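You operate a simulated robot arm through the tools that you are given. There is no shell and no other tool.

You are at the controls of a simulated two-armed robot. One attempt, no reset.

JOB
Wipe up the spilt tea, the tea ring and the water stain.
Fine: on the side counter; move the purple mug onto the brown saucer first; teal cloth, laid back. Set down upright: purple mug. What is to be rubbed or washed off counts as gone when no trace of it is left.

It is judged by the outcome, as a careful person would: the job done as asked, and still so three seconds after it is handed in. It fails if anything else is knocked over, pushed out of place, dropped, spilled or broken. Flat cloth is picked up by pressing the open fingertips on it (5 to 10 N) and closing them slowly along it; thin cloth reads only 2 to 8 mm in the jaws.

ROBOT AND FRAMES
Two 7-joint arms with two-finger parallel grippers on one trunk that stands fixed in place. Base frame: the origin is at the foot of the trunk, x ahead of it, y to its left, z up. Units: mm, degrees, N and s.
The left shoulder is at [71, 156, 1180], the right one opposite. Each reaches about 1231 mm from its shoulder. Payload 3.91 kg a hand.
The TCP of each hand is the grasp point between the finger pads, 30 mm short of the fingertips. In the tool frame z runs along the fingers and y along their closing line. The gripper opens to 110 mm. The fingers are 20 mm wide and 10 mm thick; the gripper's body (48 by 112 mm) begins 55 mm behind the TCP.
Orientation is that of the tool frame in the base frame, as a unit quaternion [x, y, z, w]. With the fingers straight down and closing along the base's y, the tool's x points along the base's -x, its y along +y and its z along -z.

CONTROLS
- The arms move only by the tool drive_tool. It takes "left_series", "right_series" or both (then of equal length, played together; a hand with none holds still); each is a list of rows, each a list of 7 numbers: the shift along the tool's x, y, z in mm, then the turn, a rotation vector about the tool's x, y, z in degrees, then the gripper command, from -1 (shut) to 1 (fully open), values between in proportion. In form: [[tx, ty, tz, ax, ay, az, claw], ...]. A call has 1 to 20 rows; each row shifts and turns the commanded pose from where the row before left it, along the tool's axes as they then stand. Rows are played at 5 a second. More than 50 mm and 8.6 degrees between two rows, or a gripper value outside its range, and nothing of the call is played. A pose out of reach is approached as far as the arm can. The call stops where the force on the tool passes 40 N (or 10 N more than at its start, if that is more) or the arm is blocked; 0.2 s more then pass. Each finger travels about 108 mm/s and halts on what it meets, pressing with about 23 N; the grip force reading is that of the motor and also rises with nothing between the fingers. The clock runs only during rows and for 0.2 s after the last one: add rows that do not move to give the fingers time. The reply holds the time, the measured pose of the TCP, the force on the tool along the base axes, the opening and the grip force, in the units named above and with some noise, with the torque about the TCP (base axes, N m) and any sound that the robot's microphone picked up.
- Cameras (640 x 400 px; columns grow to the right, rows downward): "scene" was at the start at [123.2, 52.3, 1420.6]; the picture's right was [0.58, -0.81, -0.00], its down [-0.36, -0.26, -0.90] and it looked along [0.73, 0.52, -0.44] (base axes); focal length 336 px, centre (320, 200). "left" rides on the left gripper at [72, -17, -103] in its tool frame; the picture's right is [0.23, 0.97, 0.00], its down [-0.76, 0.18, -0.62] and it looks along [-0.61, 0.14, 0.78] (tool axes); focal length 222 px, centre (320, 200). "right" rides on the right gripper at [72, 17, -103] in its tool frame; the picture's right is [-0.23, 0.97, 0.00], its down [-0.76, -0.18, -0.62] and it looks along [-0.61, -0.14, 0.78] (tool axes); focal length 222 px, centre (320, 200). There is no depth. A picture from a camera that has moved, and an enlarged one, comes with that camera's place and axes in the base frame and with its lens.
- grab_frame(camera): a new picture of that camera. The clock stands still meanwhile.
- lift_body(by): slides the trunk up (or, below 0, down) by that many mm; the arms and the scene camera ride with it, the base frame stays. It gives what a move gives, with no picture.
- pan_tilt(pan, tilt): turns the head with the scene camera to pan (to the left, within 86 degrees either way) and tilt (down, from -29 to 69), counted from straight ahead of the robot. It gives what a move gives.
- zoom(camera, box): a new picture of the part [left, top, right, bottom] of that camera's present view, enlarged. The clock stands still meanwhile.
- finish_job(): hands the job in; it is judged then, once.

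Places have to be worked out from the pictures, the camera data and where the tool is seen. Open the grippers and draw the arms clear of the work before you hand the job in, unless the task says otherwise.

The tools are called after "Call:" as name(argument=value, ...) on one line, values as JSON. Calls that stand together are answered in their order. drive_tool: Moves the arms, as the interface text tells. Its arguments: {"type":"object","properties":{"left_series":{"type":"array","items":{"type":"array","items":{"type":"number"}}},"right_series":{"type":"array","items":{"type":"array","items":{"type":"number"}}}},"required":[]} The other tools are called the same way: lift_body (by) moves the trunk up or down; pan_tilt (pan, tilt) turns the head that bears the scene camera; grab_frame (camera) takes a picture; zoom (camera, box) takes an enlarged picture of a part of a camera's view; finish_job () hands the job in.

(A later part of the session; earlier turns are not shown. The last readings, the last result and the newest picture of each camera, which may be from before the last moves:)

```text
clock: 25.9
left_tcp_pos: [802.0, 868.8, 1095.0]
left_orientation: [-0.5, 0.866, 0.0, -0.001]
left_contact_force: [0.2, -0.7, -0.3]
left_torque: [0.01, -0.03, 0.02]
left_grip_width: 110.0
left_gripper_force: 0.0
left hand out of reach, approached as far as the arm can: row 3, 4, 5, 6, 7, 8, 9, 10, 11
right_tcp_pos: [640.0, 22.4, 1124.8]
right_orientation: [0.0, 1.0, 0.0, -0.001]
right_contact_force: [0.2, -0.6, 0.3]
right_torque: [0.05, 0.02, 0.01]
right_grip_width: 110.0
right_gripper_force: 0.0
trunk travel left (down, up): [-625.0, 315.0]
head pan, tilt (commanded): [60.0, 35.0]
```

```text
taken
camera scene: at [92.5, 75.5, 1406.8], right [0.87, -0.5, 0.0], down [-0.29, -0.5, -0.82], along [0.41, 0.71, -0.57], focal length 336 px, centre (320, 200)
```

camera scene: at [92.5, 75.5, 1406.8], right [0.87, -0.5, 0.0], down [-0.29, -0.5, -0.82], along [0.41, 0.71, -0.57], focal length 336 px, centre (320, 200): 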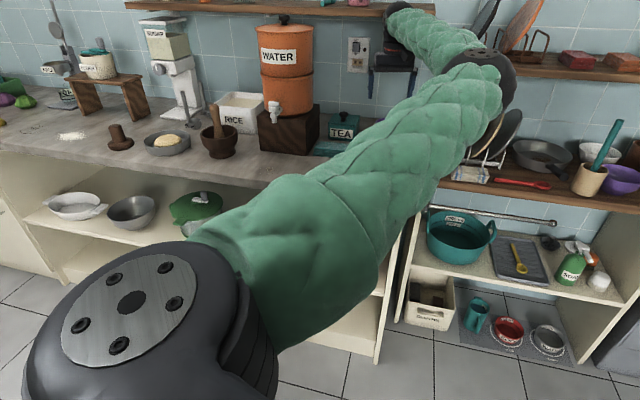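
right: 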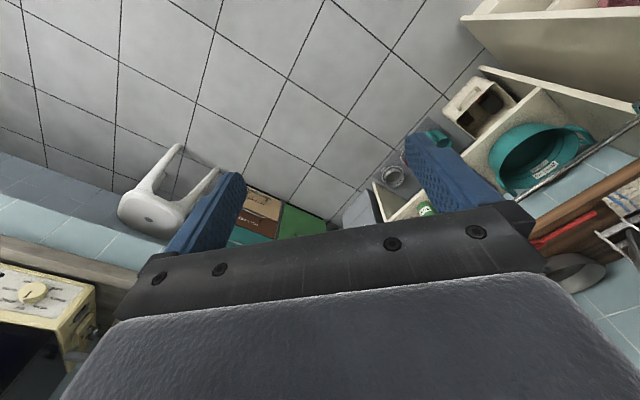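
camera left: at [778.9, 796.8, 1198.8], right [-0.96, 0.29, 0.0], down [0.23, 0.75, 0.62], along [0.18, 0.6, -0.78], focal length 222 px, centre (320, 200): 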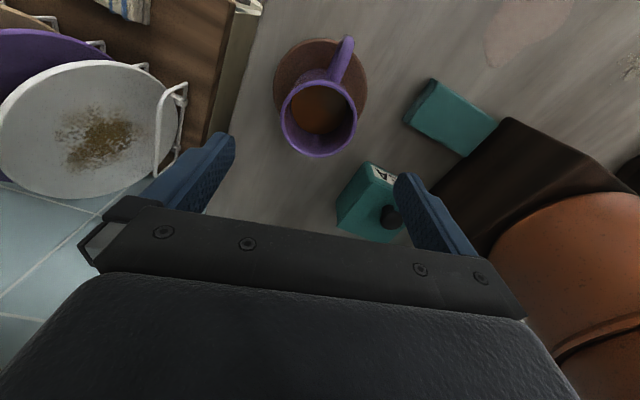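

The wrist limit stopped the turn at a closing line of 150°. I'll go the other way instead; first a one-row test to learn where the commanded pose now stands.

Call:
drive_tool(left_series=[[0, 0, 0, 0, 0, 8, 1], [0, 0, 0, 0, 0, 0, 1]])

```text
clock: 26.5
left_tcp_pos: [801.6, 867.2, 1094.4]
left_orientation: [-0.436, 0.9, 0.0, 0.0]
left_contact_force: [-0.1, -0.6, 0.5]
left_torque: [0.03, 0.02, -0.03]
left_grip_width: 110.0
left_gripper_force: 0.1
right_tcp_pos: [640.4, 23.0, 1123.7]
right_orientation: [0.0, 1.0, 0.0, -0.001]
right_contact_force: [-0.3, -0.2, 1.4]
right_torque: [-0.02, -0.02, -0.01]
right_grip_width: 110.1
right_gripper_force: 0.1
trunk travel left (down, up): [-625.0, 315.0]
head pan, tilt (commanded): [60.0, 35.0]
```

The command follows the actual pose, now 141.7°. I'll rotate about 94° the other way in place to bring the closing line to 47.5°.

Call:
drive_tool(left_series=[[0, 0, 0, 0, 0, 8.56, 1], [0, 0, 0, 0, 0, 8.56, 1], [0, 0, 0, 0, 0, 8.56, 1], [0, 0, 0, 0, 0, 8.56, 1], [0, 0, 0, 0, 0, 8.56, 1], [0, 0, 0, 0, 0, 8.56, 1], [0, 0, 0, 0, 0, 8.56, 1], [0, 0, 0, 0, 0, 8.56, 1], [0, 0, 0, 0, 0, 8.56, 1], [0, 0, 0, 0, 0, 8.56, 1], [0, 0, 0, 0, 0, 8.56, 1], [0, 0, 0, 0, 0, 0, 1]])

Call:
grab_frame(camera="left")

Call:
grab_frame(camera="scene")

```text
clock: 29.1
left_tcp_pos: [801.4, 866.9, 1094.9]
left_orientation: [0.362, 0.932, 0.0, 0.0]
left_contact_force: [-0.1, 0.3, 0.6]
left_torque: [0.02, -0.01, 0.0]
left_grip_width: 110.2
left_gripper_force: 0.1
right_tcp_pos: [640.2, 23.6, 1124.7]
right_orientation: [0.0, 1.0, 0.0, -0.001]
right_contact_force: [-0.2, -0.9, 0.2]
right_torque: [0.0, -0.01, 0.0]
right_grip_width: 109.9
right_gripper_force: 0.0
trunk travel left (down, up): [-625.0, 315.0]
head pan, tilt (commanded): [60.0, 35.0]
```

```text
taken
camera left: at [735.6, 903.3, 1198.0], right [0.49, 0.87, 0.0], down [0.68, -0.38, 0.62], along [0.54, -0.3, -0.78], focal length 222 px, centre (320, 200)
```

left: 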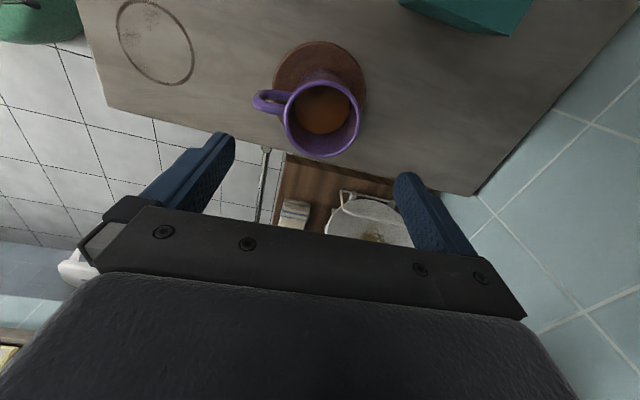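

```text
taken
camera scene: at [92.5, 75.5, 1406.8], right [0.87, -0.5, 0.0], down [-0.29, -0.5, -0.82], along [0.41, 0.71, -0.57], focal length 336 px, centre (320, 200)
```

scene: 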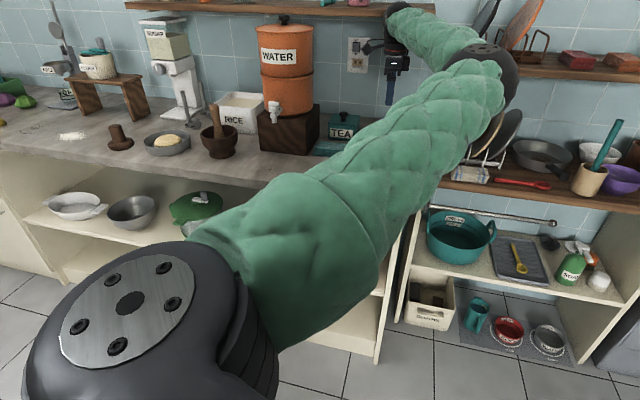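

Good – the hand now closes along 47.5°, matching the cloth's short side. I'll tilt it 12° about the closing axis (leaning away from the dispenser stand) and move above the cloth at about (644,947).

Call:
drive_tool(left_series=[[0, 0, 0, 0, 6, 0, 1], [0, 0, 0, 0, 6, 0, 1], [12, -3, 2.5, 0, 0, 0, 1], [21, -6, 4.5, 0, 0, 0, 1], [24, -7, 5.1, 0, 0, 0, 1], [24, -7, 5.1, 0, 0, 0, 1], [24, -7, 5.1, 0, 0, 0, 1], [24, -7, 5.1, 0, 0, 0, 1], [20, -6, 4.3, 0, 0, 0, 1], [12, -3, 2.5, 0, 0, 0, 1], [5.5, -1.2, 1.2, 0, 0, 0, 1], [0, 0, 0, 0, 0, 0, 1]])

Call:
grab_frame(camera="left")

Call:
zoom(camera="scene", box=[230, 20, 430, 200])

```text
clock: 31.7
left_tcp_pos: [643.1, 944.8, 1095.1]
left_orientation: [0.358, 0.928, 0.037, -0.098]
left_contact_force: [1.0, 0.6, -0.1]
left_torque: [-0.02, 0.02, 0.0]
left_grip_width: 110.1
left_gripper_force: 0.1
right_tcp_pos: [639.7, 22.2, 1124.7]
right_orientation: [-0.001, 1.0, 0.0, 0.0]
right_contact_force: [-0.2, -0.4, -0.3]
right_torque: [0.01, 0.0, 0.01]
right_grip_width: 109.9
right_gripper_force: 0.0
trunk travel left (down, up): [-625.0, 315.0]
head pan, tilt (commanded): [60.0, 35.0]
```

```text
taken
camera left: at [594.8, 967.7, 1211.0], right [0.49, 0.87, 0.05], down [0.77, -0.46, 0.45], along [0.41, -0.19, -0.89], focal length 222 px, centre (320, 200)
```

left: 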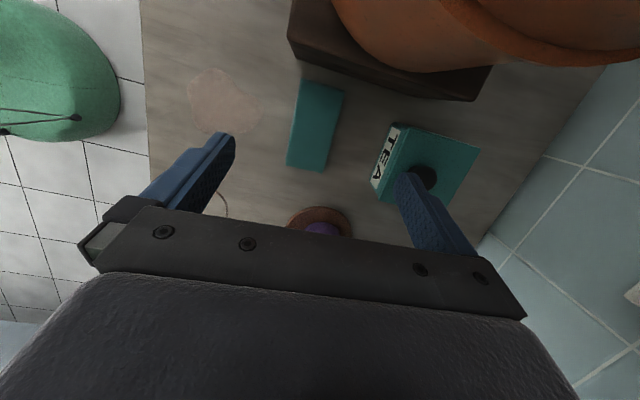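

```text
2.22 times, centred on (330, 110) of scene
camera zoom: at [92.5, 75.5, 1406.8], right [0.87, -0.5, 0.0], down [-0.29, -0.5, -0.82], along [0.41, 0.71, -0.57], focal length 746 px, centre (298, 400)
```

zoom: 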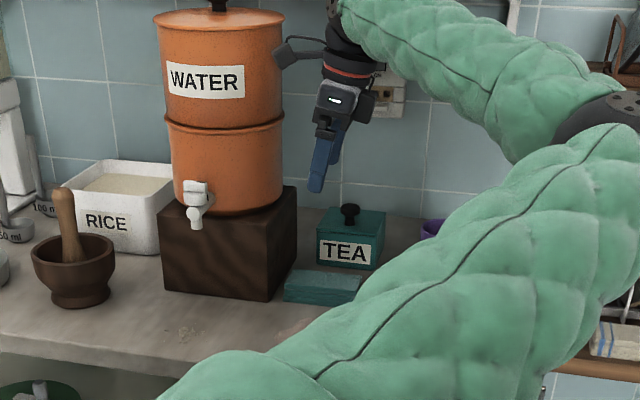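

The cloth's top measures ≈111×54 mm, centred at (641,947), long axis at 138°; the hand is right over it. I'll descend straight down (compensating the tilt) to just above the cloth.

Call:
drive_tool(left_series=[[-3, 0, 14.7, 0, 0, 0, 1], [-5.2, 0, 24.5, 0, 0, 0, 1], [-5.2, 0, 24.5, 0, 0, 0, 1], [-5.2, 0, 24.5, 0, 0, 0, 1], [-5.2, 0, 24.5, 0, 0, 0, 1], [-4.2, 0, 19.6, 0, 0, 0, 1], [-3, 0, 14.7, 0, 0, 0, 1], [0, 0, 0, 0, 0, 0, 1]])

Call:
grab_frame(camera="left")

Call:
zoom(camera="scene", box=[260, 60, 400, 180])

```text
clock: 33.5
left_tcp_pos: [643.4, 947.3, 943.9]
left_orientation: [0.358, 0.928, 0.038, -0.098]
left_contact_force: [0.3, -0.1, -0.1]
left_torque: [0.01, -0.01, -0.03]
left_grip_width: 110.0
left_gripper_force: 0.0
right_tcp_pos: [641.4, 22.5, 1125.9]
right_orientation: [0.0, 1.0, 0.001, -0.001]
right_contact_force: [-0.2, -0.2, -0.2]
right_torque: [-0.03, 0.02, 0.03]
right_grip_width: 110.1
right_gripper_force: 0.2
trunk travel left (down, up): [-625.0, 315.0]
head pan, tilt (commanded): [60.0, 35.0]
```

```text
taken
camera left: at [593.8, 967.8, 1060.8], right [0.49, 0.87, 0.05], down [0.77, -0.46, 0.45], along [0.41, -0.19, -0.89], focal length 222 px, centre (320, 200)
```

left: 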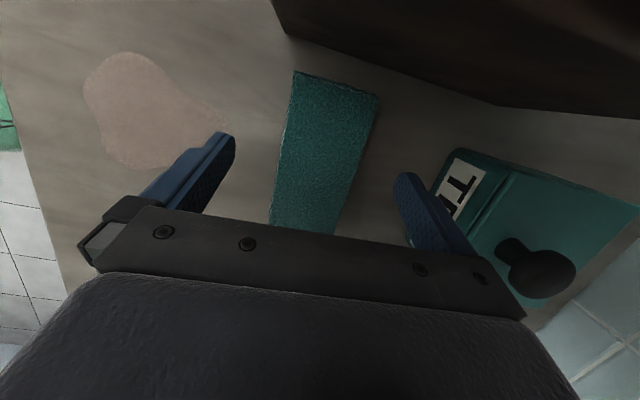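

```text
3.33 times, centred on (330, 120) of scene
camera zoom: at [92.3, 75.3, 1406.8], right [0.87, -0.5, 0.0], down [-0.29, -0.5, -0.82], along [0.41, 0.71, -0.57], focal length 1119 px, centre (287, 467)
```

zoom: 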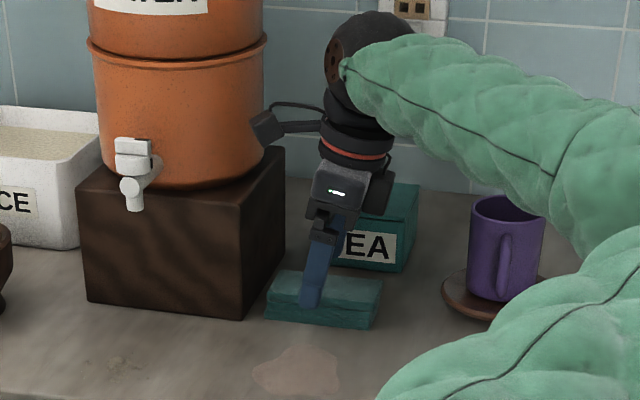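

Fingers straddle the cloth with room on each side. I'll lower 24 mm, then feel for the counter in small steps.

Call:
drive_tool(left_series=[[-1.7, 0, 7.8, 0, 0, 0, 1], [-1.7, 0, 7.8, 0, 0, 0, 1], [-1.3, 0, 5.9, 0, 0, 0, 1], [0, 0, 0, 0, 0, 0, 1]])

Call:
drive_tool(left_series=[[-0.4, 0, 1.96, 0, 0, 0, 1], [-0.4, 0, 1.96, 0, 0, 0, 1], [0, 0, 0, 0, 0, 0, 1]])

```text
clock: 34.5
left_tcp_pos: [642.8, 945.5, 922.1]
left_orientation: [0.359, 0.927, 0.038, -0.098]
left_contact_force: [-0.7, -0.7, 0.0]
left_torque: [0.04, 0.04, -0.02]
left_grip_width: 110.0
left_gripper_force: 0.1
right_tcp_pos: [641.4, 22.3, 1124.4]
right_orientation: [-0.001, 1.0, 0.0, -0.001]
right_contact_force: [-0.4, -0.1, 0.0]
right_torque: [0.03, -0.01, -0.02]
right_grip_width: 110.2
right_gripper_force: 0.1
trunk travel left (down, up): [-625.0, 315.0]
head pan, tilt (commanded): [60.0, 35.0]
```

```text
clock: 35.3
left_tcp_pos: [643.0, 946.9, 917.4]
left_orientation: [0.359, 0.928, 0.038, -0.097]
left_contact_force: [0.9, 0.1, -0.3]
left_torque: [0.01, 0.01, 0.01]
left_grip_width: 110.0
left_gripper_force: 0.1
right_tcp_pos: [640.9, 22.6, 1126.3]
right_orientation: [-0.001, 1.0, 0.0, -0.001]
right_contact_force: [-0.3, 0.3, -0.1]
right_torque: [-0.01, 0.0, 0.0]
right_grip_width: 110.0
right_gripper_force: 0.1
trunk travel left (down, up): [-625.0, 315.0]
head pan, tilt (commanded): [60.0, 35.0]
```

No contact yet at TCP z≈918 (tips ≈ 886). I'll take a look and continue in smaller steps.

Call:
drive_tool(left_series=[[-0.3, 0, 1.47, 0, 0, 0, 1], [-0.3, 0, 1.47, 0, 0, 0, 1], [0, 0, 0, 0, 0, 0, 1]])

Call:
grab_frame(camera="left")

Call:
zoom(camera="scene", box=[290, 90, 390, 180])

```text
clock: 36.1
left_tcp_pos: [642.6, 947.1, 914.7]
left_orientation: [0.359, 0.927, 0.036, -0.098]
left_contact_force: [-0.4, -0.7, 0.1]
left_torque: [0.02, 0.0, -0.03]
left_grip_width: 110.0
left_gripper_force: 0.1
right_tcp_pos: [639.4, 23.1, 1124.5]
right_orientation: [0.0, 1.0, 0.0, -0.001]
right_contact_force: [-0.2, -0.6, 0.1]
right_torque: [0.02, 0.0, 0.0]
right_grip_width: 109.9
right_gripper_force: 0.1
trunk travel left (down, up): [-625.0, 315.0]
head pan, tilt (commanded): [60.0, 35.0]
```

```text
taken
camera left: at [594.5, 967.9, 1031.6], right [0.49, 0.87, 0.05], down [0.77, -0.46, 0.45], along [0.41, -0.19, -0.89], focal length 222 px, centre (320, 200)
```

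left: 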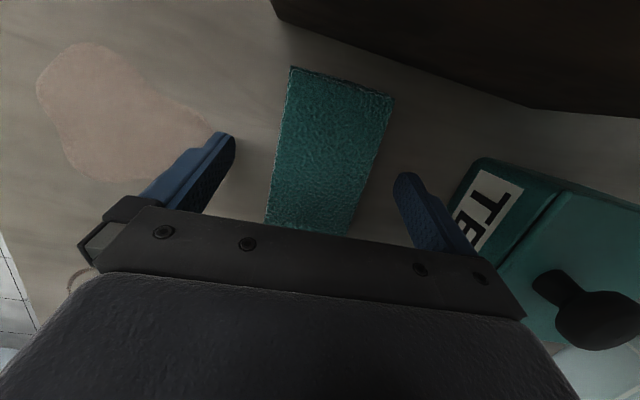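

```text
4.44 times, centred on (340, 135) of scene
camera zoom: at [92.4, 75.5, 1406.8], right [0.87, -0.5, 0.0], down [-0.29, -0.5, -0.82], along [0.41, 0.71, -0.57], focal length 1492 px, centre (231, 489)
```

zoom: 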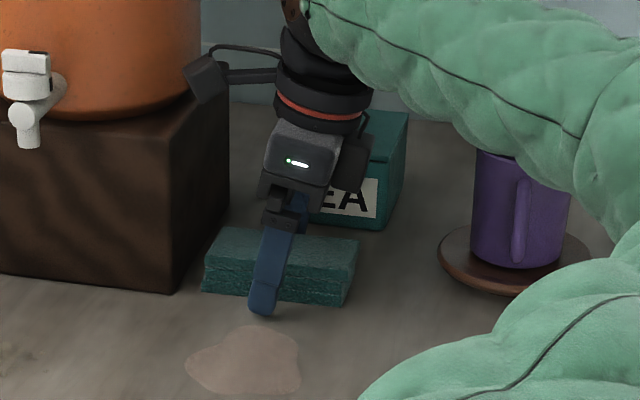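

Everything is clear; I'll continue feeling down in 1 mm steps.

Call:
drive_tool(left_series=[[-0.2, 0, 0.98, 0, 0, 0, 1], [-0.2, 0, 0.98, 0, 0, 0, 1], [0, 0, 0, 0, 0, 0, 1]])

Call:
drive_tool(left_series=[[-0.2, 0, 0.98, 0, 0, 0, 1], [0, 0, 0, 0, 0, 0, 1]])

Call:
drive_tool(left_series=[[-0.2, 0, 0.98, 0, 0, 0, 1], [0, 0, 0, 0, 0, 0, 1]])

```text
clock: 36.9
left_tcp_pos: [643.0, 946.3, 912.5]
left_orientation: [0.359, 0.928, 0.038, -0.097]
left_contact_force: [-0.1, -0.3, 0.2]
left_torque: [0.0, -0.03, 0.03]
left_grip_width: 110.0
left_gripper_force: 0.1
right_tcp_pos: [641.0, 22.1, 1126.0]
right_orientation: [0.0, 1.0, 0.0, -0.001]
right_contact_force: [0.4, -0.7, 0.3]
right_torque: [0.02, 0.01, 0.02]
right_grip_width: 110.2
right_gripper_force: 0.0
trunk travel left (down, up): [-625.0, 315.0]
head pan, tilt (commanded): [60.0, 35.0]
```

```text
clock: 37.5
left_tcp_pos: [641.8, 947.8, 912.5]
left_orientation: [0.358, 0.928, 0.038, -0.097]
left_contact_force: [-0.1, -0.6, 0.3]
left_torque: [0.02, 0.03, -0.02]
left_grip_width: 110.1
left_gripper_force: 0.0
right_tcp_pos: [640.0, 22.4, 1125.7]
right_orientation: [0.0, 1.0, 0.0, 0.0]
right_contact_force: [0.2, -0.5, 0.5]
right_torque: [-0.01, -0.02, 0.03]
right_grip_width: 109.9
right_gripper_force: 0.2
trunk travel left (down, up): [-625.0, 315.0]
head pan, tilt (commanded): [60.0, 35.0]
```

```text
clock: 38.1
left_tcp_pos: [643.6, 946.6, 912.0]
left_orientation: [0.359, 0.927, 0.037, -0.098]
left_contact_force: [1.1, 2.3, 1.7]
left_torque: [0.12, -0.1, 0.07]
left_grip_width: 109.8
left_gripper_force: 0.1
right_tcp_pos: [640.2, 22.2, 1124.7]
right_orientation: [-0.001, 1.0, 0.0, -0.002]
right_contact_force: [-0.3, 1.2, 0.2]
right_torque: [0.0, -0.02, 0.0]
right_grip_width: 109.9
right_gripper_force: 0.1
trunk travel left (down, up): [-625.0, 315.0]
head pan, tilt (commanded): [60.0, 35.0]
```

Light contact at commanded z≈911 means the counter top is at ≈880. I'll rise 5 mm and close slowly on the folded cloth.

Call:
drive_tool(left_series=[[0.5, 0, -2.5, 0, 0, 0, 1], [0.5, 0, -2.4, 0, 0, 0, 1], [0, 0, 0, 0, 0, 0, 0.7], [0, 0, 0, 0, 0, 0, 0.4], [0, 0, 0, 0, 0, 0, 0.2], [0, 0, 0, 0, 0, 0, 0.1], [0, 0, 0, 0, 0, 0, 0.04], [0, 0, 0, 0, 0, 0, -0.02], [0, 0, 0, 0, 0, 0, -0.08], [0, 0, 0, 0, 0, 0, -0.15], [0, 0, 0, 0, 0, 0, -0.15]])

Call:
grab_frame(camera="left")

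Call:
zoom(camera="scene", box=[290, 90, 390, 180])

```text
clock: 40.5
left_tcp_pos: [642.6, 946.4, 916.5]
left_orientation: [0.358, 0.928, 0.037, -0.098]
left_contact_force: [0.3, 0.3, 1.8]
left_torque: [0.03, -0.06, -0.07]
left_grip_width: 59.8
left_gripper_force: 23.3
right_tcp_pos: [641.0, 23.1, 1124.6]
right_orientation: [-0.001, 1.0, 0.0, 0.0]
right_contact_force: [0.5, -0.5, 0.4]
right_torque: [-0.02, 0.0, -0.02]
right_grip_width: 110.0
right_gripper_force: 0.0
trunk travel left (down, up): [-625.0, 315.0]
head pan, tilt (commanded): [60.0, 35.0]
```

```text
taken
camera left: at [594.7, 967.3, 1032.9], right [0.49, 0.87, 0.05], down [0.77, -0.46, 0.45], along [0.41, -0.19, -0.89], focal length 222 px, centre (320, 200)
```

left: 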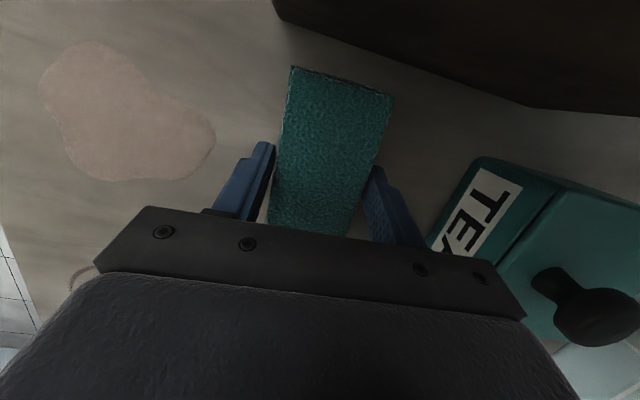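

```text
4.44 times, centred on (340, 135) of scene
camera zoom: at [92.4, 75.4, 1406.8], right [0.87, -0.5, 0.0], down [-0.29, -0.5, -0.82], along [0.41, 0.71, -0.57], focal length 1492 px, centre (231, 489)
```

zoom: 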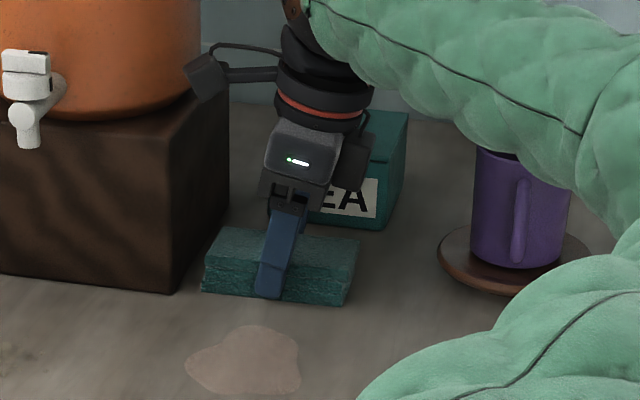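

The cloth pad is held (59.8 mm, 23 N) and is still flat on the counter. The spilt tea spans roughly 90×105 mm directly in front of it, so I'll press lightly and check the force before sliding.

Call:
drive_tool(left_series=[[-0.2, 0, 0.98, 0, 0, 0, -0.15], [0, 0, 0, 0, 0, 0, -0.3]])

```text
clock: 41.1
left_tcp_pos: [642.7, 946.7, 916.1]
left_orientation: [0.359, 0.928, 0.037, -0.098]
left_contact_force: [3.4, 1.5, 6.6]
left_torque: [0.12, -0.16, -0.09]
left_grip_width: 59.5
left_gripper_force: 22.7
right_tcp_pos: [640.7, 22.0, 1124.9]
right_orientation: [0.0, 1.0, 0.0, 0.0]
right_contact_force: [-0.4, 0.2, -0.4]
right_torque: [0.02, 0.01, -0.02]
right_grip_width: 109.9
right_gripper_force: 0.1
trunk travel left (down, up): [-625.0, 315.0]
head pan, tilt (commanded): [60.0, 35.0]
```

Pressing with ~6.6 N. I'll slide the cloth toward the front edge over the spill, first a short trial.

Call:
drive_tool(left_series=[[0, -6, 0, 0, 0, 0, -0.3], [0, -12, 0, 0, 0, 0, -0.3], [0, -14, 0, 0, 0, 0, -0.3], [0, -14, 0, 0, 0, 0, -0.3], [0, -14, 0, 0, 0, 0, -0.3]])

Call:
zoom(camera="scene", box=[260, 90, 390, 200])

```text
clock: 42.3
left_tcp_pos: [601.5, 900.8, 916.4]
left_orientation: [0.36, 0.927, 0.038, -0.097]
left_contact_force: [-0.6, -1.2, 6.5]
left_torque: [0.12, -0.1, -0.04]
left_grip_width: 59.6
left_gripper_force: 23.3
right_tcp_pos: [640.0, 21.9, 1125.0]
right_orientation: [-0.001, 1.0, 0.0, -0.001]
right_contact_force: [0.1, -0.3, -0.2]
right_torque: [0.0, -0.01, 0.01]
right_grip_width: 109.8
right_gripper_force: 0.0
trunk travel left (down, up): [-625.0, 315.0]
head pan, tilt (commanded): [60.0, 35.0]
```

```text
3.64 times, centred on (325, 145) of scene
camera zoom: at [92.1, 74.8, 1406.8], right [0.87, -0.5, 0.0], down [-0.29, -0.5, -0.82], along [0.41, 0.71, -0.57], focal length 1220 px, centre (302, 400)
```

zoom: 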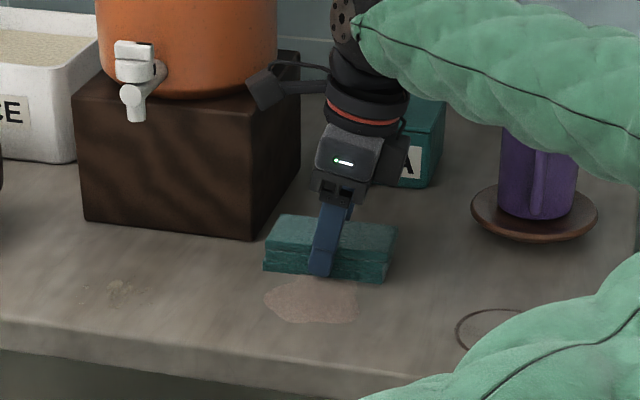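

Sliding works smoothly with the spill disappearing under the cloth. I'll do a full stroke toward the front and back.

Call:
drive_tool(left_series=[[0, -14, 0, 0, 0, 0, -0.3], [0, -14, 0, 0, 0, 0, -0.3], [0, -14, 0, 0, 0, 0, -0.3], [0, -14, 0, 0, 0, 0, -0.3], [0, -14, 0, 0, 0, 0, -0.3], [0, -14, 0, 0, 0, 0, -0.3], [0, -14, 0, 0, 0, 0, -0.3], [0, -12, 0, 0, 0, 0, -0.3], [0, -8, 0, 0, 0, 0, -0.3], [0, 8, 0, 0, 0, 0, -0.3], [0, 14, 0, 0, 0, 0, -0.3], [0, 14, 0, 0, 0, 0, -0.3], [0, 14, 0, 0, 0, 0, -0.3], [0, 14, 0, 0, 0, 0, -0.3], [0, 14, 0, 0, 0, 0, -0.3], [0, 14, 0, 0, 0, 0, -0.3], [0, 14, 0, 0, 0, 0, -0.3], [0, 14, 0, 0, 0, 0, -0.3]])

Call:
zoom(camera="scene", box=[260, 90, 390, 200])

Call:
grab_frame(camera="left")

```text
clock: 46.1
left_tcp_pos: [603.4, 903.7, 916.3]
left_orientation: [0.358, 0.928, 0.037, -0.098]
left_contact_force: [-0.7, 0.7, 2.5]
left_torque: [0.12, 0.0, 0.06]
left_grip_width: 59.4
left_gripper_force: 23.3
right_tcp_pos: [639.1, 21.8, 1125.8]
right_orientation: [0.0, 1.0, 0.0, -0.001]
right_contact_force: [-0.5, 0.1, -0.4]
right_torque: [-0.03, 0.01, -0.01]
right_grip_width: 110.0
right_gripper_force: 0.0
trunk travel left (down, up): [-625.0, 315.0]
head pan, tilt (commanded): [60.0, 35.0]
```

```text
3.64 times, centred on (325, 145) of scene
camera zoom: at [92.1, 75.2, 1406.9], right [0.87, -0.5, 0.0], down [-0.29, -0.5, -0.82], along [0.41, 0.71, -0.57], focal length 1220 px, centre (302, 400)
```

zoom: 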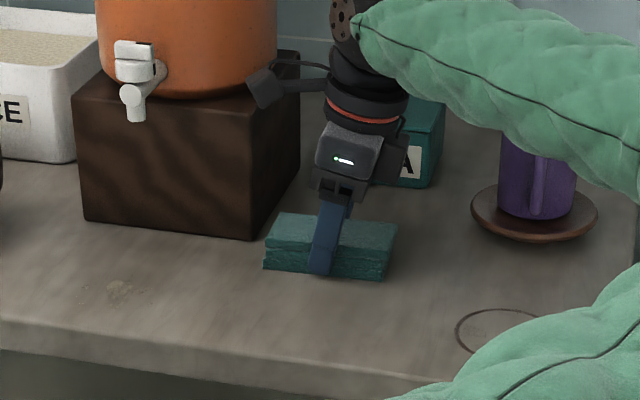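

```text
taken
camera left: at [555.7, 924.9, 1032.7], right [0.49, 0.87, 0.05], down [0.77, -0.46, 0.45], along [0.41, -0.18, -0.89], focal length 222 px, centre (320, 200)
```

left: 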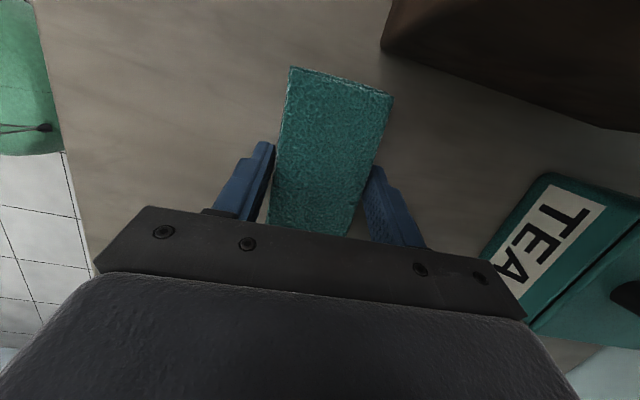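

The spill seems gone after one stroke. Let me zoom in for remaining traces.

Call:
zoom(camera="left", box=[40, 0, 280, 200])

Call:
zoom(camera="scene", box=[270, 150, 350, 200])

```text
2.00 times, centred on (160, 100) of left
camera zoom: at [555.7, 924.9, 1032.7], right [0.49, 0.87, 0.05], down [0.77, -0.46, 0.45], along [0.41, -0.18, -0.89], focal length 444 px, centre (640, 400)
```

zoom: 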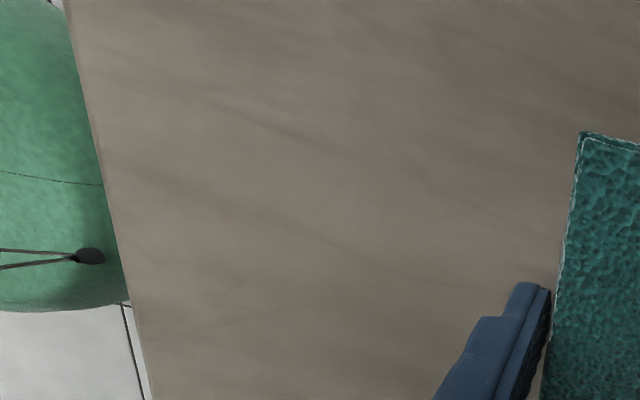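

```text
8.00 times, centred on (310, 175) of scene
camera zoom: at [92.1, 75.2, 1406.9], right [0.87, -0.5, 0.0], down [-0.29, -0.5, -0.82], along [0.41, 0.71, -0.57], focal length 2685 px, centre (400, 400)
```

zoom: 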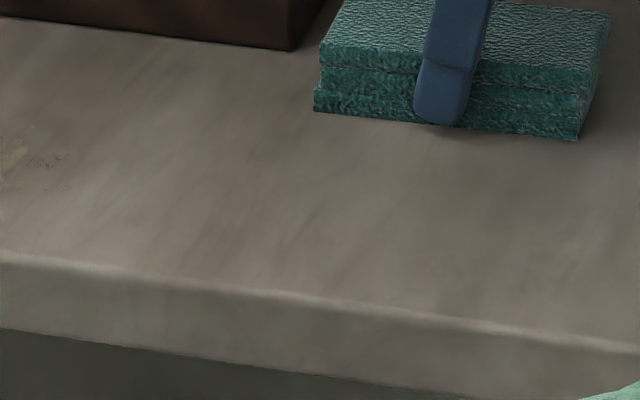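

The spill area is spotless. The water stain lies under the dispenser tap (tap spout at about (469,1015,1000)), so I'll lift the cloth slightly, back it off toward the front, then move it left to just over the stain at (416,945), keeping clear of the tap.

Call:
drive_tool(left_series=[[1.5, 0, -7.3, 0, 0, 0, -0.3], [1.6, 0, -7.4, 0, 0, 0, -0.3], [0, -19, 0, 0, 0, 0, -0.3], [0, -19, 0, 0, 0, 0, -0.3], [0, -19, 0, 0, 0, 0, -0.3], [0, -19, 0, 0, 0, 0, -0.3], [0, -19, 0, 0, 0, 0, -0.3], [12, 0, 2.6, 0, 0, 0, -0.3], [20, 0, 4.26, 0, 0, 0, -0.3], [24, 0, 5.1, 0, 0, 0, -0.3], [24, 0, 5.1, 0, 0, 0, -0.3], [24, 0, 5.1, 0, 0, 0, -0.3], [0, 0, 0, 0, 0, 0, -0.3]])

Call:
grab_frame(camera="left")

Call:
zoom(camera="scene", box=[200, 80, 340, 200])

```text
clock: 48.9
left_tcp_pos: [461.7, 902.7, 932.6]
left_orientation: [0.358, 0.928, 0.037, -0.098]
left_contact_force: [-0.2, -0.3, -0.4]
left_torque: [0.01, -0.03, -0.01]
left_grip_width: 59.2
left_gripper_force: 23.0
right_tcp_pos: [641.2, 22.3, 1125.2]
right_orientation: [0.001, 1.0, 0.0, -0.001]
right_contact_force: [0.0, 0.2, 0.1]
right_torque: [0.0, -0.02, 0.01]
right_grip_width: 110.0
right_gripper_force: 0.0
trunk travel left (down, up): [-625.0, 315.0]
head pan, tilt (commanded): [60.0, 35.0]
```

```text
taken
camera left: at [413.3, 924.9, 1048.1], right [0.49, 0.87, 0.05], down [0.77, -0.46, 0.45], along [0.41, -0.19, -0.89], focal length 222 px, centre (320, 200)
```

left: 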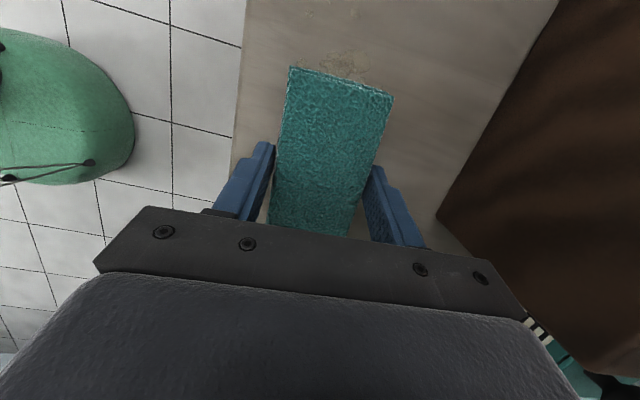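

```text
3.33 times, centred on (270, 140) of scene
camera zoom: at [92.8, 75.0, 1406.8], right [0.87, -0.5, 0.0], down [-0.29, -0.5, -0.82], along [0.41, 0.71, -0.57], focal length 1119 px, centre (487, 400)
```

zoom: 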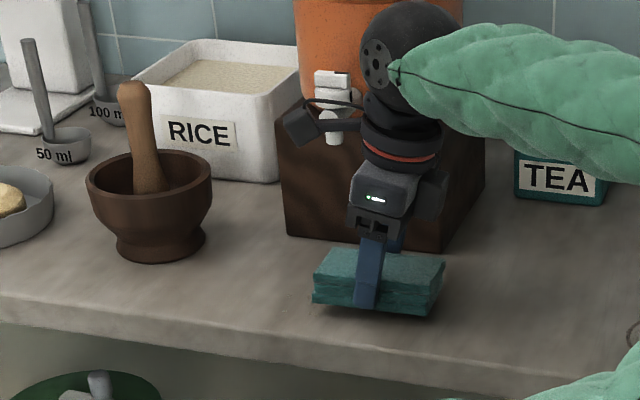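

The stain is visible just ahead of the cloth. I'll zoom to see its extent.

Call:
zoom(camera="left", box=[240, 0, 440, 100])

Call:
zoom(camera="scene", box=[225, 90, 305, 150])

```text
3.20 times, centred on (340, 50) of left
camera zoom: at [413.3, 924.9, 1048.1], right [0.49, 0.87, 0.05], down [0.77, -0.46, 0.45], along [0.41, -0.19, -0.89], focal length 711 px, centre (256, 680)
```

zoom: 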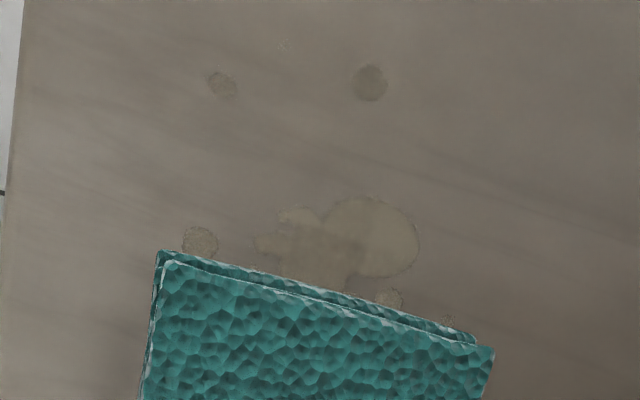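

```text
6.67 times, centred on (265, 120) of scene
camera zoom: at [92.8, 75.0, 1406.8], right [0.87, -0.5, 0.0], down [-0.29, -0.5, -0.82], along [0.41, 0.71, -0.57], focal length 2237 px, centre (687, 733)
```

zoom: 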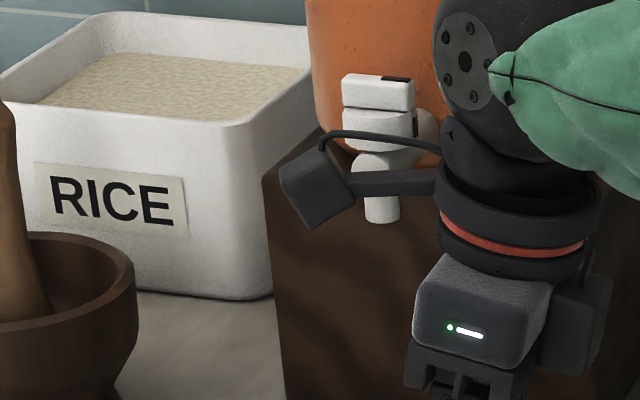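

The stain and its droplets span about e1 320–400, e2 938–1000 (counter axes); the cloth at this depth covers e2 938–998. I'll lower the cloth to the counter here and set the pressing force.

Call:
drive_tool(left_series=[[-1.4, 0, 6.85, 0, 0, 0, -0.3], [-1.4, 0, 6.85, 0, 0, 0, -0.3], [-0.4, 0, 1.96, 0, 0, 0, -0.3], [0, 0, 0, 0, 0, 0, -0.3]])

Call:
drive_tool(left_series=[[-0.2, 0, 0.98, 0, 0, 0, -0.3], [0, 0, 0, 0, 0, 0, -0.3]])

```text
clock: 49.9
left_tcp_pos: [461.7, 903.8, 916.5]
left_orientation: [0.359, 0.927, 0.038, -0.099]
left_contact_force: [0.5, 2.6, 7.6]
left_torque: [0.15, -0.21, 0.02]
left_grip_width: 59.3
left_gripper_force: 22.6
right_tcp_pos: [639.5, 23.0, 1125.3]
right_orientation: [0.001, 1.0, 0.0, -0.001]
right_contact_force: [0.1, -0.3, -0.2]
right_torque: [0.02, 0.01, -0.01]
right_grip_width: 110.1
right_gripper_force: 0.0
trunk travel left (down, up): [-625.0, 315.0]
head pan, tilt (commanded): [60.0, 35.0]
```

```text
clock: 50.5
left_tcp_pos: [461.8, 903.8, 915.7]
left_orientation: [0.359, 0.928, 0.04, -0.097]
left_contact_force: [3.4, 6.0, 20.5]
left_torque: [0.15, -0.08, -0.06]
left_grip_width: 59.2
left_gripper_force: 23.4
right_tcp_pos: [640.0, 21.1, 1126.0]
right_orientation: [0.0, 1.0, 0.0, -0.001]
right_contact_force: [-0.5, -0.6, 0.5]
right_torque: [-0.01, 0.0, 0.01]
right_grip_width: 109.8
right_gripper_force: 0.0
trunk travel left (down, up): [-625.0, 315.0]
head pan, tilt (commanded): [60.0, 35.0]
```

20 N is more than needed; I'll back off 0.9 mm to around 8 N and then stroke left over the stain.

Call:
drive_tool(left_series=[[0.19, 0, -0.88, 0, 0, 0, -0.3], [8, 0, 1.7, 0, 0, 0, -0.3], [12, 0, 2.55, 0, 0, 0, -0.3], [12, 0, 2.55, 0, 0, 0, -0.3], [12, 0, 2.55, 0, 0, 0, -0.3], [12, 0, 2.55, 0, 0, 0, -0.3], [12, 0, 2.55, 0, 0, 0, -0.3], [8, 0, 1.7, 0, 0, 0, -0.3], [0, 0, 0, 0, 0, 0, -0.3]])

Call:
zoom(camera="scene", box=[200, 80, 340, 200])

Call:
grab_frame(camera="left")

```text
clock: 52.5
left_tcp_pos: [403.1, 957.2, 915.8]
left_orientation: [0.359, 0.927, 0.038, -0.099]
left_contact_force: [4.7, -4.9, 14.9]
left_torque: [-0.01, -0.05, -0.1]
left_grip_width: 59.3
left_gripper_force: 23.1
right_tcp_pos: [640.0, 22.0, 1126.2]
right_orientation: [-0.001, 1.0, 0.001, -0.001]
right_contact_force: [0.4, -1.0, -0.1]
right_torque: [0.0, -0.02, 0.04]
right_grip_width: 110.0
right_gripper_force: 0.1
trunk travel left (down, up): [-625.0, 315.0]
head pan, tilt (commanded): [60.0, 35.0]
```

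```text
3.33 times, centred on (270, 140) of scene
camera zoom: at [92.1, 73.7, 1406.9], right [0.87, -0.5, 0.0], down [-0.29, -0.5, -0.82], along [0.41, 0.71, -0.57], focal length 1119 px, centre (487, 400)
```

zoom: 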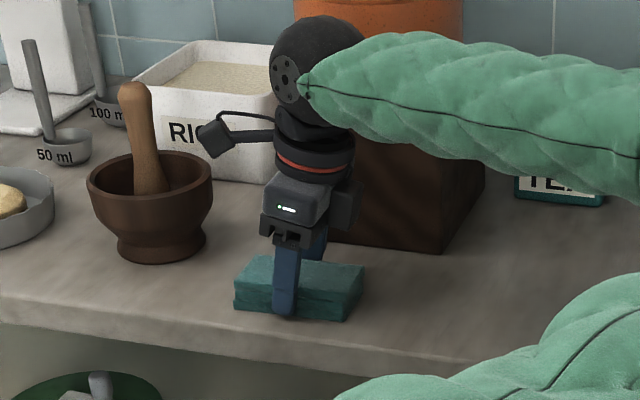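

```text
taken
camera left: at [354.9, 977.5, 1032.5], right [0.49, 0.87, 0.05], down [0.77, -0.46, 0.45], along [0.41, -0.18, -0.89], focal length 222 px, centre (320, 200)
```

left: 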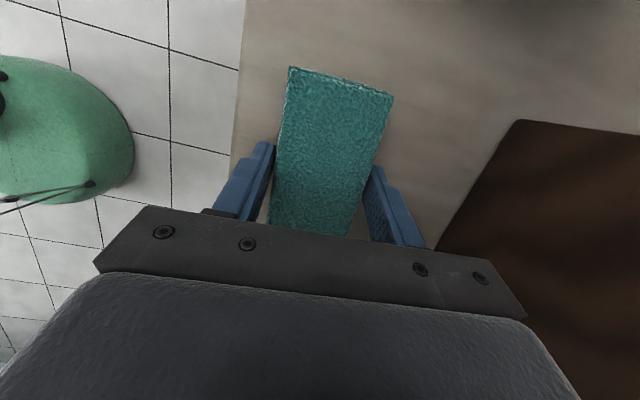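

The cloth passed over the whole stain at e2≈967. I'll stroke back 4 mm deeper, then forward and back 12 mm nearer the edge.

Call:
drive_tool(left_series=[[0.1, 4, -0.49, 0, 0, 0, -0.3], [-12, 0, -2.55, 0, 0, 0, -0.3], [-14, 0, -2.98, 0, 0, 0, -0.3], [-14, 0, -2.98, 0, 0, 0, -0.3], [-14, 0, -2.98, 0, 0, 0, -0.3], [-14, 0, -2.98, 0, 0, 0, -0.3], [-10, 0, -2.13, 0, 0, 0, -0.3], [0, -6, 0, 0, 0, 0, -0.3], [0, -6, 0, 0, 0, 0, -0.3], [12, 0, 2.55, 0, 0, 0, -0.3], [14, 0, 2.98, 0, 0, 0, -0.3], [14, 0, 2.98, 0, 0, 0, -0.3], [14, 0, 2.98, 0, 0, 0, -0.3], [14, 0, 2.98, 0, 0, 0, -0.3], [12, 0, 2.55, 0, 0, 0, -0.3], [0, 0, 0, 0, 0, 0, -0.3]])

```text
clock: 55.9
left_tcp_pos: [397.1, 952.8, 916.5]
left_orientation: [0.359, 0.927, 0.038, -0.098]
left_contact_force: [2.2, -0.8, 3.1]
left_torque: [0.02, -0.11, -0.05]
left_grip_width: 59.4
left_gripper_force: 22.9
right_tcp_pos: [639.2, 20.7, 1125.6]
right_orientation: [0.0, 1.0, 0.0, 0.0]
right_contact_force: [1.1, -0.2, 0.0]
right_torque: [0.01, 0.03, -0.02]
right_grip_width: 110.0
right_gripper_force: 0.0
trunk travel left (down, up): [-625.0, 315.0]
head pan, tilt (commanded): [60.0, 35.0]
```

Pressing has eased to 3 N; I'll press slightly more and stroke back to the right far enough to uncover the stain area for inspection.

Call:
drive_tool(left_series=[[-0.1, 0, 0.49, 0, 0, 0, -0.3], [-12, 0, -2.55, 0, 0, 0, -0.3], [-14, 0, -2.98, 0, 0, 0, -0.3], [-14, 0, -2.98, 0, 0, 0, -0.3], [-14, 0, -2.98, 0, 0, 0, -0.3], [-14, 0, -2.98, 0, 0, 0, -0.3], [-14, 0, -2.98, 0, 0, 0, -0.3], [-14, 0, -2.98, 0, 0, 0, -0.3], [-14, 0, -2.98, 0, 0, 0, -0.3], [-14, 0, -2.98, 0, 0, 0, -0.3], [-10, 0, -2.13, 0, 0, 0, -0.3], [0, 0, 0, 0, 0, 0, -0.3]])

Call:
grab_frame(camera="left")

Call:
zoom(camera="left", box=[230, 0, 430, 110])

Call:
zoom(camera="scene", box=[230, 140, 310, 190])

```text
clock: 58.5
left_tcp_pos: [497.9, 859.8, 914.1]
left_orientation: [0.359, 0.928, 0.038, -0.098]
left_contact_force: [-3.6, 3.6, 13.5]
left_torque: [0.06, 0.05, -0.02]
left_grip_width: 59.3
left_gripper_force: 23.3
right_tcp_pos: [639.8, 21.1, 1125.4]
right_orientation: [-0.001, 1.0, -0.001, 0.0]
right_contact_force: [0.2, -1.0, 0.0]
right_torque: [0.02, 0.01, 0.04]
right_grip_width: 110.0
right_gripper_force: 0.0
trunk travel left (down, up): [-625.0, 315.0]
head pan, tilt (commanded): [60.0, 35.0]
```

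```text
taken
camera left: at [449.9, 880.5, 1032.1], right [0.49, 0.87, 0.05], down [0.77, -0.46, 0.45], along [0.41, -0.18, -0.89], focal length 222 px, centre (320, 200)
```

left: 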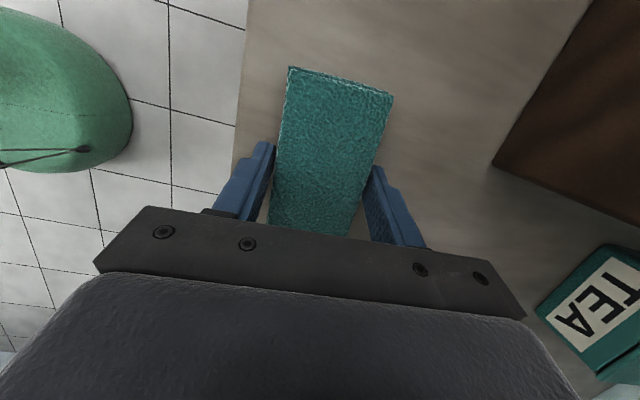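

```text
3.20 times, centred on (330, 55) of left
camera zoom: at [449.9, 880.5, 1032.1], right [0.49, 0.87, 0.05], down [0.77, -0.46, 0.45], along [0.41, -0.18, -0.89], focal length 711 px, centre (288, 664)
```

zoom: 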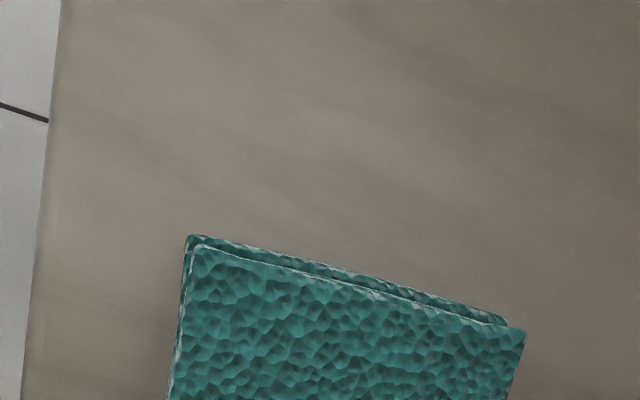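

```text
8.00 times, centred on (270, 165) of scene
camera zoom: at [91.3, 74.6, 1407.0], right [0.87, -0.5, 0.0], down [-0.29, -0.5, -0.82], along [0.41, 0.71, -0.57], focal length 2685 px, centre (720, 480)
```

zoom: 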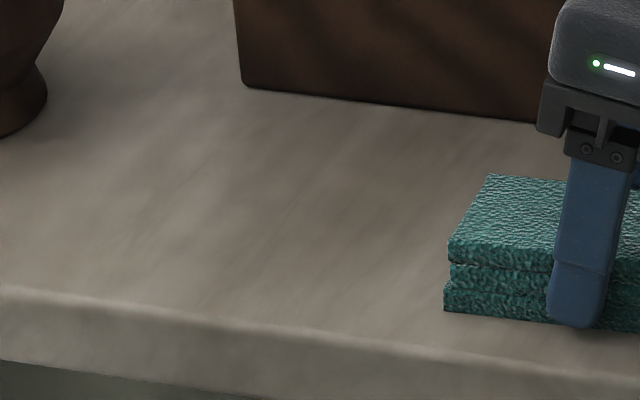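

The water stain area looks clean from both cameras. Next is the tea ring at (657,724): I'll lift the cloth a little and carry it right to just behind the ring.

Call:
drive_tool(left_series=[[1.25, 0, -5.9, 0, 0, 0, -0.3], [1.25, 0, -5.9, 0, 0, 0, -0.3], [-12, 3, -2.55, 0, 0, 0, -0.3], [-20, 5, -4.26, 0, 0, 0, -0.3], [-24, 6, -5.1, 0, 0, 0, -0.3], [-24, 6, -5.1, 0, 0, 0, -0.3], [-24, 6, -5.1, 0, 0, 0, -0.3], [-24, 6, -5.1, 0, 0, 0, -0.3], [-24, 6, -5.1, 0, 0, 0, -0.3], [-24, 5, -5.1, 0, 0, 0, -0.3], [-18, 4, -3.83, 0, 0, 0, -0.3], [-12, 3, -2.55, 0, 0, 0, -0.3], [0, 0, 0, 0, 0, 0, -0.3]])

Call:
grab_frame(camera="scene")

Call:
grab_frame(camera="left")

```text
clock: 61.3
left_tcp_pos: [686.8, 754.2, 927.4]
left_orientation: [0.359, 0.927, 0.038, -0.098]
left_contact_force: [-0.1, 0.4, -1.3]
left_torque: [0.01, 0.0, -0.01]
left_grip_width: 59.3
left_gripper_force: 22.6
right_tcp_pos: [640.4, 23.1, 1124.4]
right_orientation: [-0.001, 1.0, 0.001, -0.001]
right_contact_force: [0.8, 0.6, -1.2]
right_torque: [-0.02, 0.0, -0.01]
right_grip_width: 110.2
right_gripper_force: 0.1
trunk travel left (down, up): [-625.0, 315.0]
head pan, tilt (commanded): [60.0, 35.0]
```

```text
taken
camera scene: at [92.3, 75.6, 1406.8], right [0.87, -0.5, 0.0], down [-0.29, -0.5, -0.82], along [0.41, 0.71, -0.57], focal length 336 px, centre (320, 200)
```

scene: 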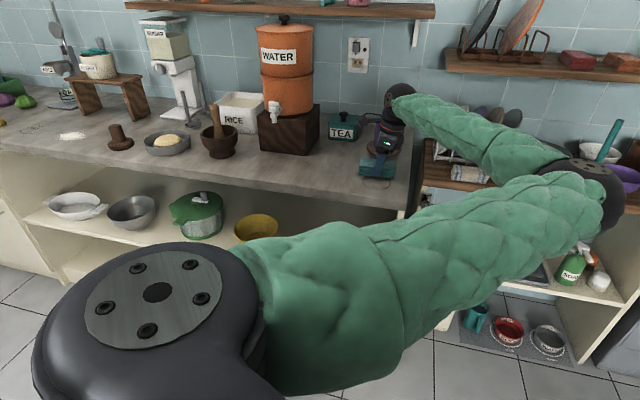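

```text
taken
camera left: at [639.1, 776.0, 1044.3], right [0.49, 0.87, 0.05], down [0.77, -0.46, 0.45], along [0.41, -0.19, -0.89], focal length 222 px, centre (320, 200)
```

left: 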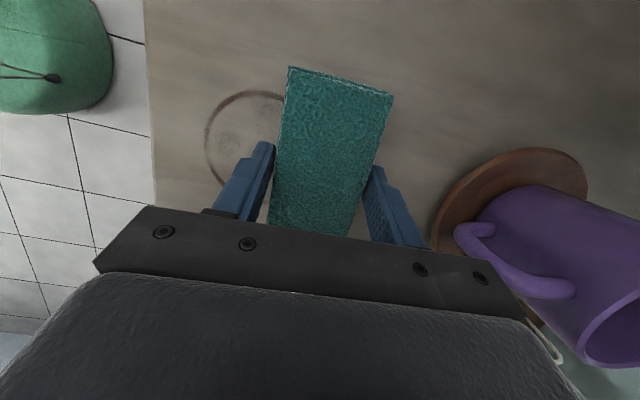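

The ring is just in front of the cloth and within its width. I'll lower the cloth to the counter and set the force.

Call:
drive_tool(left_series=[[-1.05, 0, 4.9, 0, 0, 0, -0.3], [-1.05, 0, 4.9, 0, 0, 0, -0.3], [-0.2, 0, 0.98, 0, 0, 0, -0.3], [0, 0, 0, 0, 0, 0, -0.3]])

```text
clock: 62.3
left_tcp_pos: [687.6, 755.3, 915.9]
left_orientation: [0.359, 0.928, 0.037, -0.097]
left_contact_force: [-0.2, 0.1, 0.2]
left_torque: [0.01, -0.03, 0.0]
left_grip_width: 59.4
left_gripper_force: 22.6
right_tcp_pos: [640.1, 23.4, 1125.9]
right_orientation: [0.0, 1.0, -0.001, -0.001]
right_contact_force: [-0.1, -0.4, 0.8]
right_torque: [0.02, 0.0, -0.03]
right_grip_width: 110.0
right_gripper_force: 0.0
trunk travel left (down, up): [-625.0, 315.0]
head pan, tilt (commanded): [60.0, 35.0]
```

Not touching yet; lowering 1 mm at a time.

Call:
drive_tool(left_series=[[-0.2, 0, 0.98, 0, 0, 0, -0.3], [0, 0, 0, 0, 0, 0, -0.3]])

Call:
drive_tool(left_series=[[-0.12, 0, 0.6, 0, 0, 0, -0.3], [0, 0, 0, 0, 0, 0, -0.3]])

```text
clock: 62.9
left_tcp_pos: [687.4, 755.5, 916.5]
left_orientation: [0.358, 0.928, 0.038, -0.098]
left_contact_force: [1.7, 1.8, 8.5]
left_torque: [-0.01, -0.11, 0.01]
left_grip_width: 59.0
left_gripper_force: 22.4
right_tcp_pos: [639.9, 22.1, 1125.4]
right_orientation: [-0.001, 1.0, 0.0, -0.001]
right_contact_force: [0.0, 0.5, 0.7]
right_torque: [-0.02, -0.03, -0.01]
right_grip_width: 110.0
right_gripper_force: 0.1
trunk travel left (down, up): [-625.0, 315.0]
head pan, tilt (commanded): [60.0, 35.0]
```

```text
clock: 63.5
left_tcp_pos: [687.6, 755.7, 913.9]
left_orientation: [0.359, 0.928, 0.039, -0.097]
left_contact_force: [6.4, 5.7, 14.5]
left_torque: [0.09, -0.12, 0.02]
left_grip_width: 59.3
left_gripper_force: 23.0
right_tcp_pos: [639.4, 21.7, 1124.7]
right_orientation: [0.0, 1.0, 0.0, 0.0]
right_contact_force: [-0.1, -0.6, 0.6]
right_torque: [0.01, 0.01, 0.04]
right_grip_width: 109.7
right_gripper_force: 0.1
trunk travel left (down, up): [-625.0, 315.0]
head pan, tilt (commanded): [60.0, 35.0]
```

Back off half a millimetre and stroke over the ring toward the front edge and back.

Call:
drive_tool(left_series=[[0.08, 0, -0.4, 0, 0, 0, -0.3], [0, -8, 0, 0, 0, 0, -0.3], [0, -12, 0, 0, 0, 0, -0.3], [0, -12, 0, 0, 0, 0, -0.3], [0, -12, 0, 0, 0, 0, -0.3], [0, -12, 0, 0, 0, 0, -0.3], [0, -12, 0, 0, 0, 0, -0.3], [0, -8, 0, 0, 0, 0, -0.3], [0, 0, 0, 0, 0, 0, -0.3]])

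Call:
grab_frame(camera="left")

Call:
zoom(camera="scene", box=[330, 110, 430, 200])

```text
clock: 65.5
left_tcp_pos: [635.5, 699.8, 915.7]
left_orientation: [0.358, 0.928, 0.038, -0.097]
left_contact_force: [4.9, 3.4, 13.9]
left_torque: [0.12, -0.04, -0.03]
left_grip_width: 59.1
left_gripper_force: 23.2
right_tcp_pos: [640.3, 21.3, 1125.2]
right_orientation: [0.001, 1.0, 0.0, 0.001]
right_contact_force: [0.4, -0.8, -0.6]
right_torque: [0.03, -0.01, -0.01]
right_grip_width: 110.0
right_gripper_force: 0.0
trunk travel left (down, up): [-625.0, 315.0]
head pan, tilt (commanded): [60.0, 35.0]
```

```text
taken
camera left: at [586.9, 720.6, 1032.0], right [0.49, 0.87, 0.05], down [0.77, -0.46, 0.45], along [0.41, -0.18, -0.89], focal length 222 px, centre (320, 200)
```

left: 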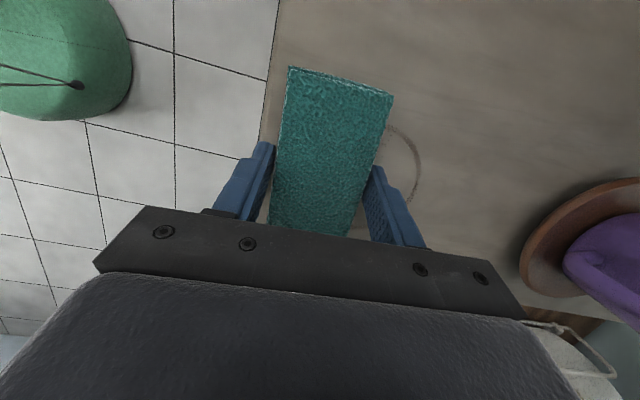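

```text
4.44 times, centred on (380, 155) of scene
camera zoom: at [91.8, 74.6, 1406.9], right [0.87, -0.5, 0.0], down [-0.29, -0.5, -0.82], along [0.41, 0.71, -0.57], focal length 1492 px, centre (53, 400)
```

zoom: 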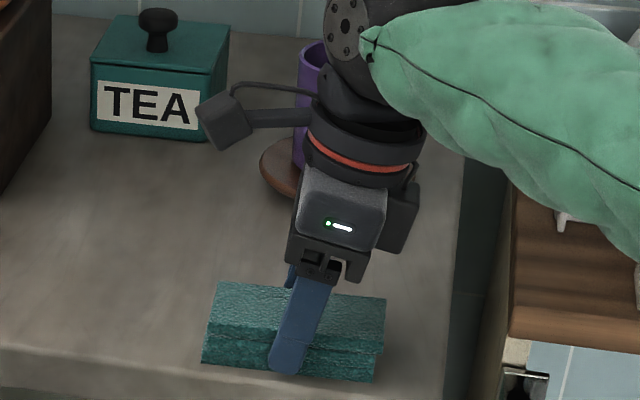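

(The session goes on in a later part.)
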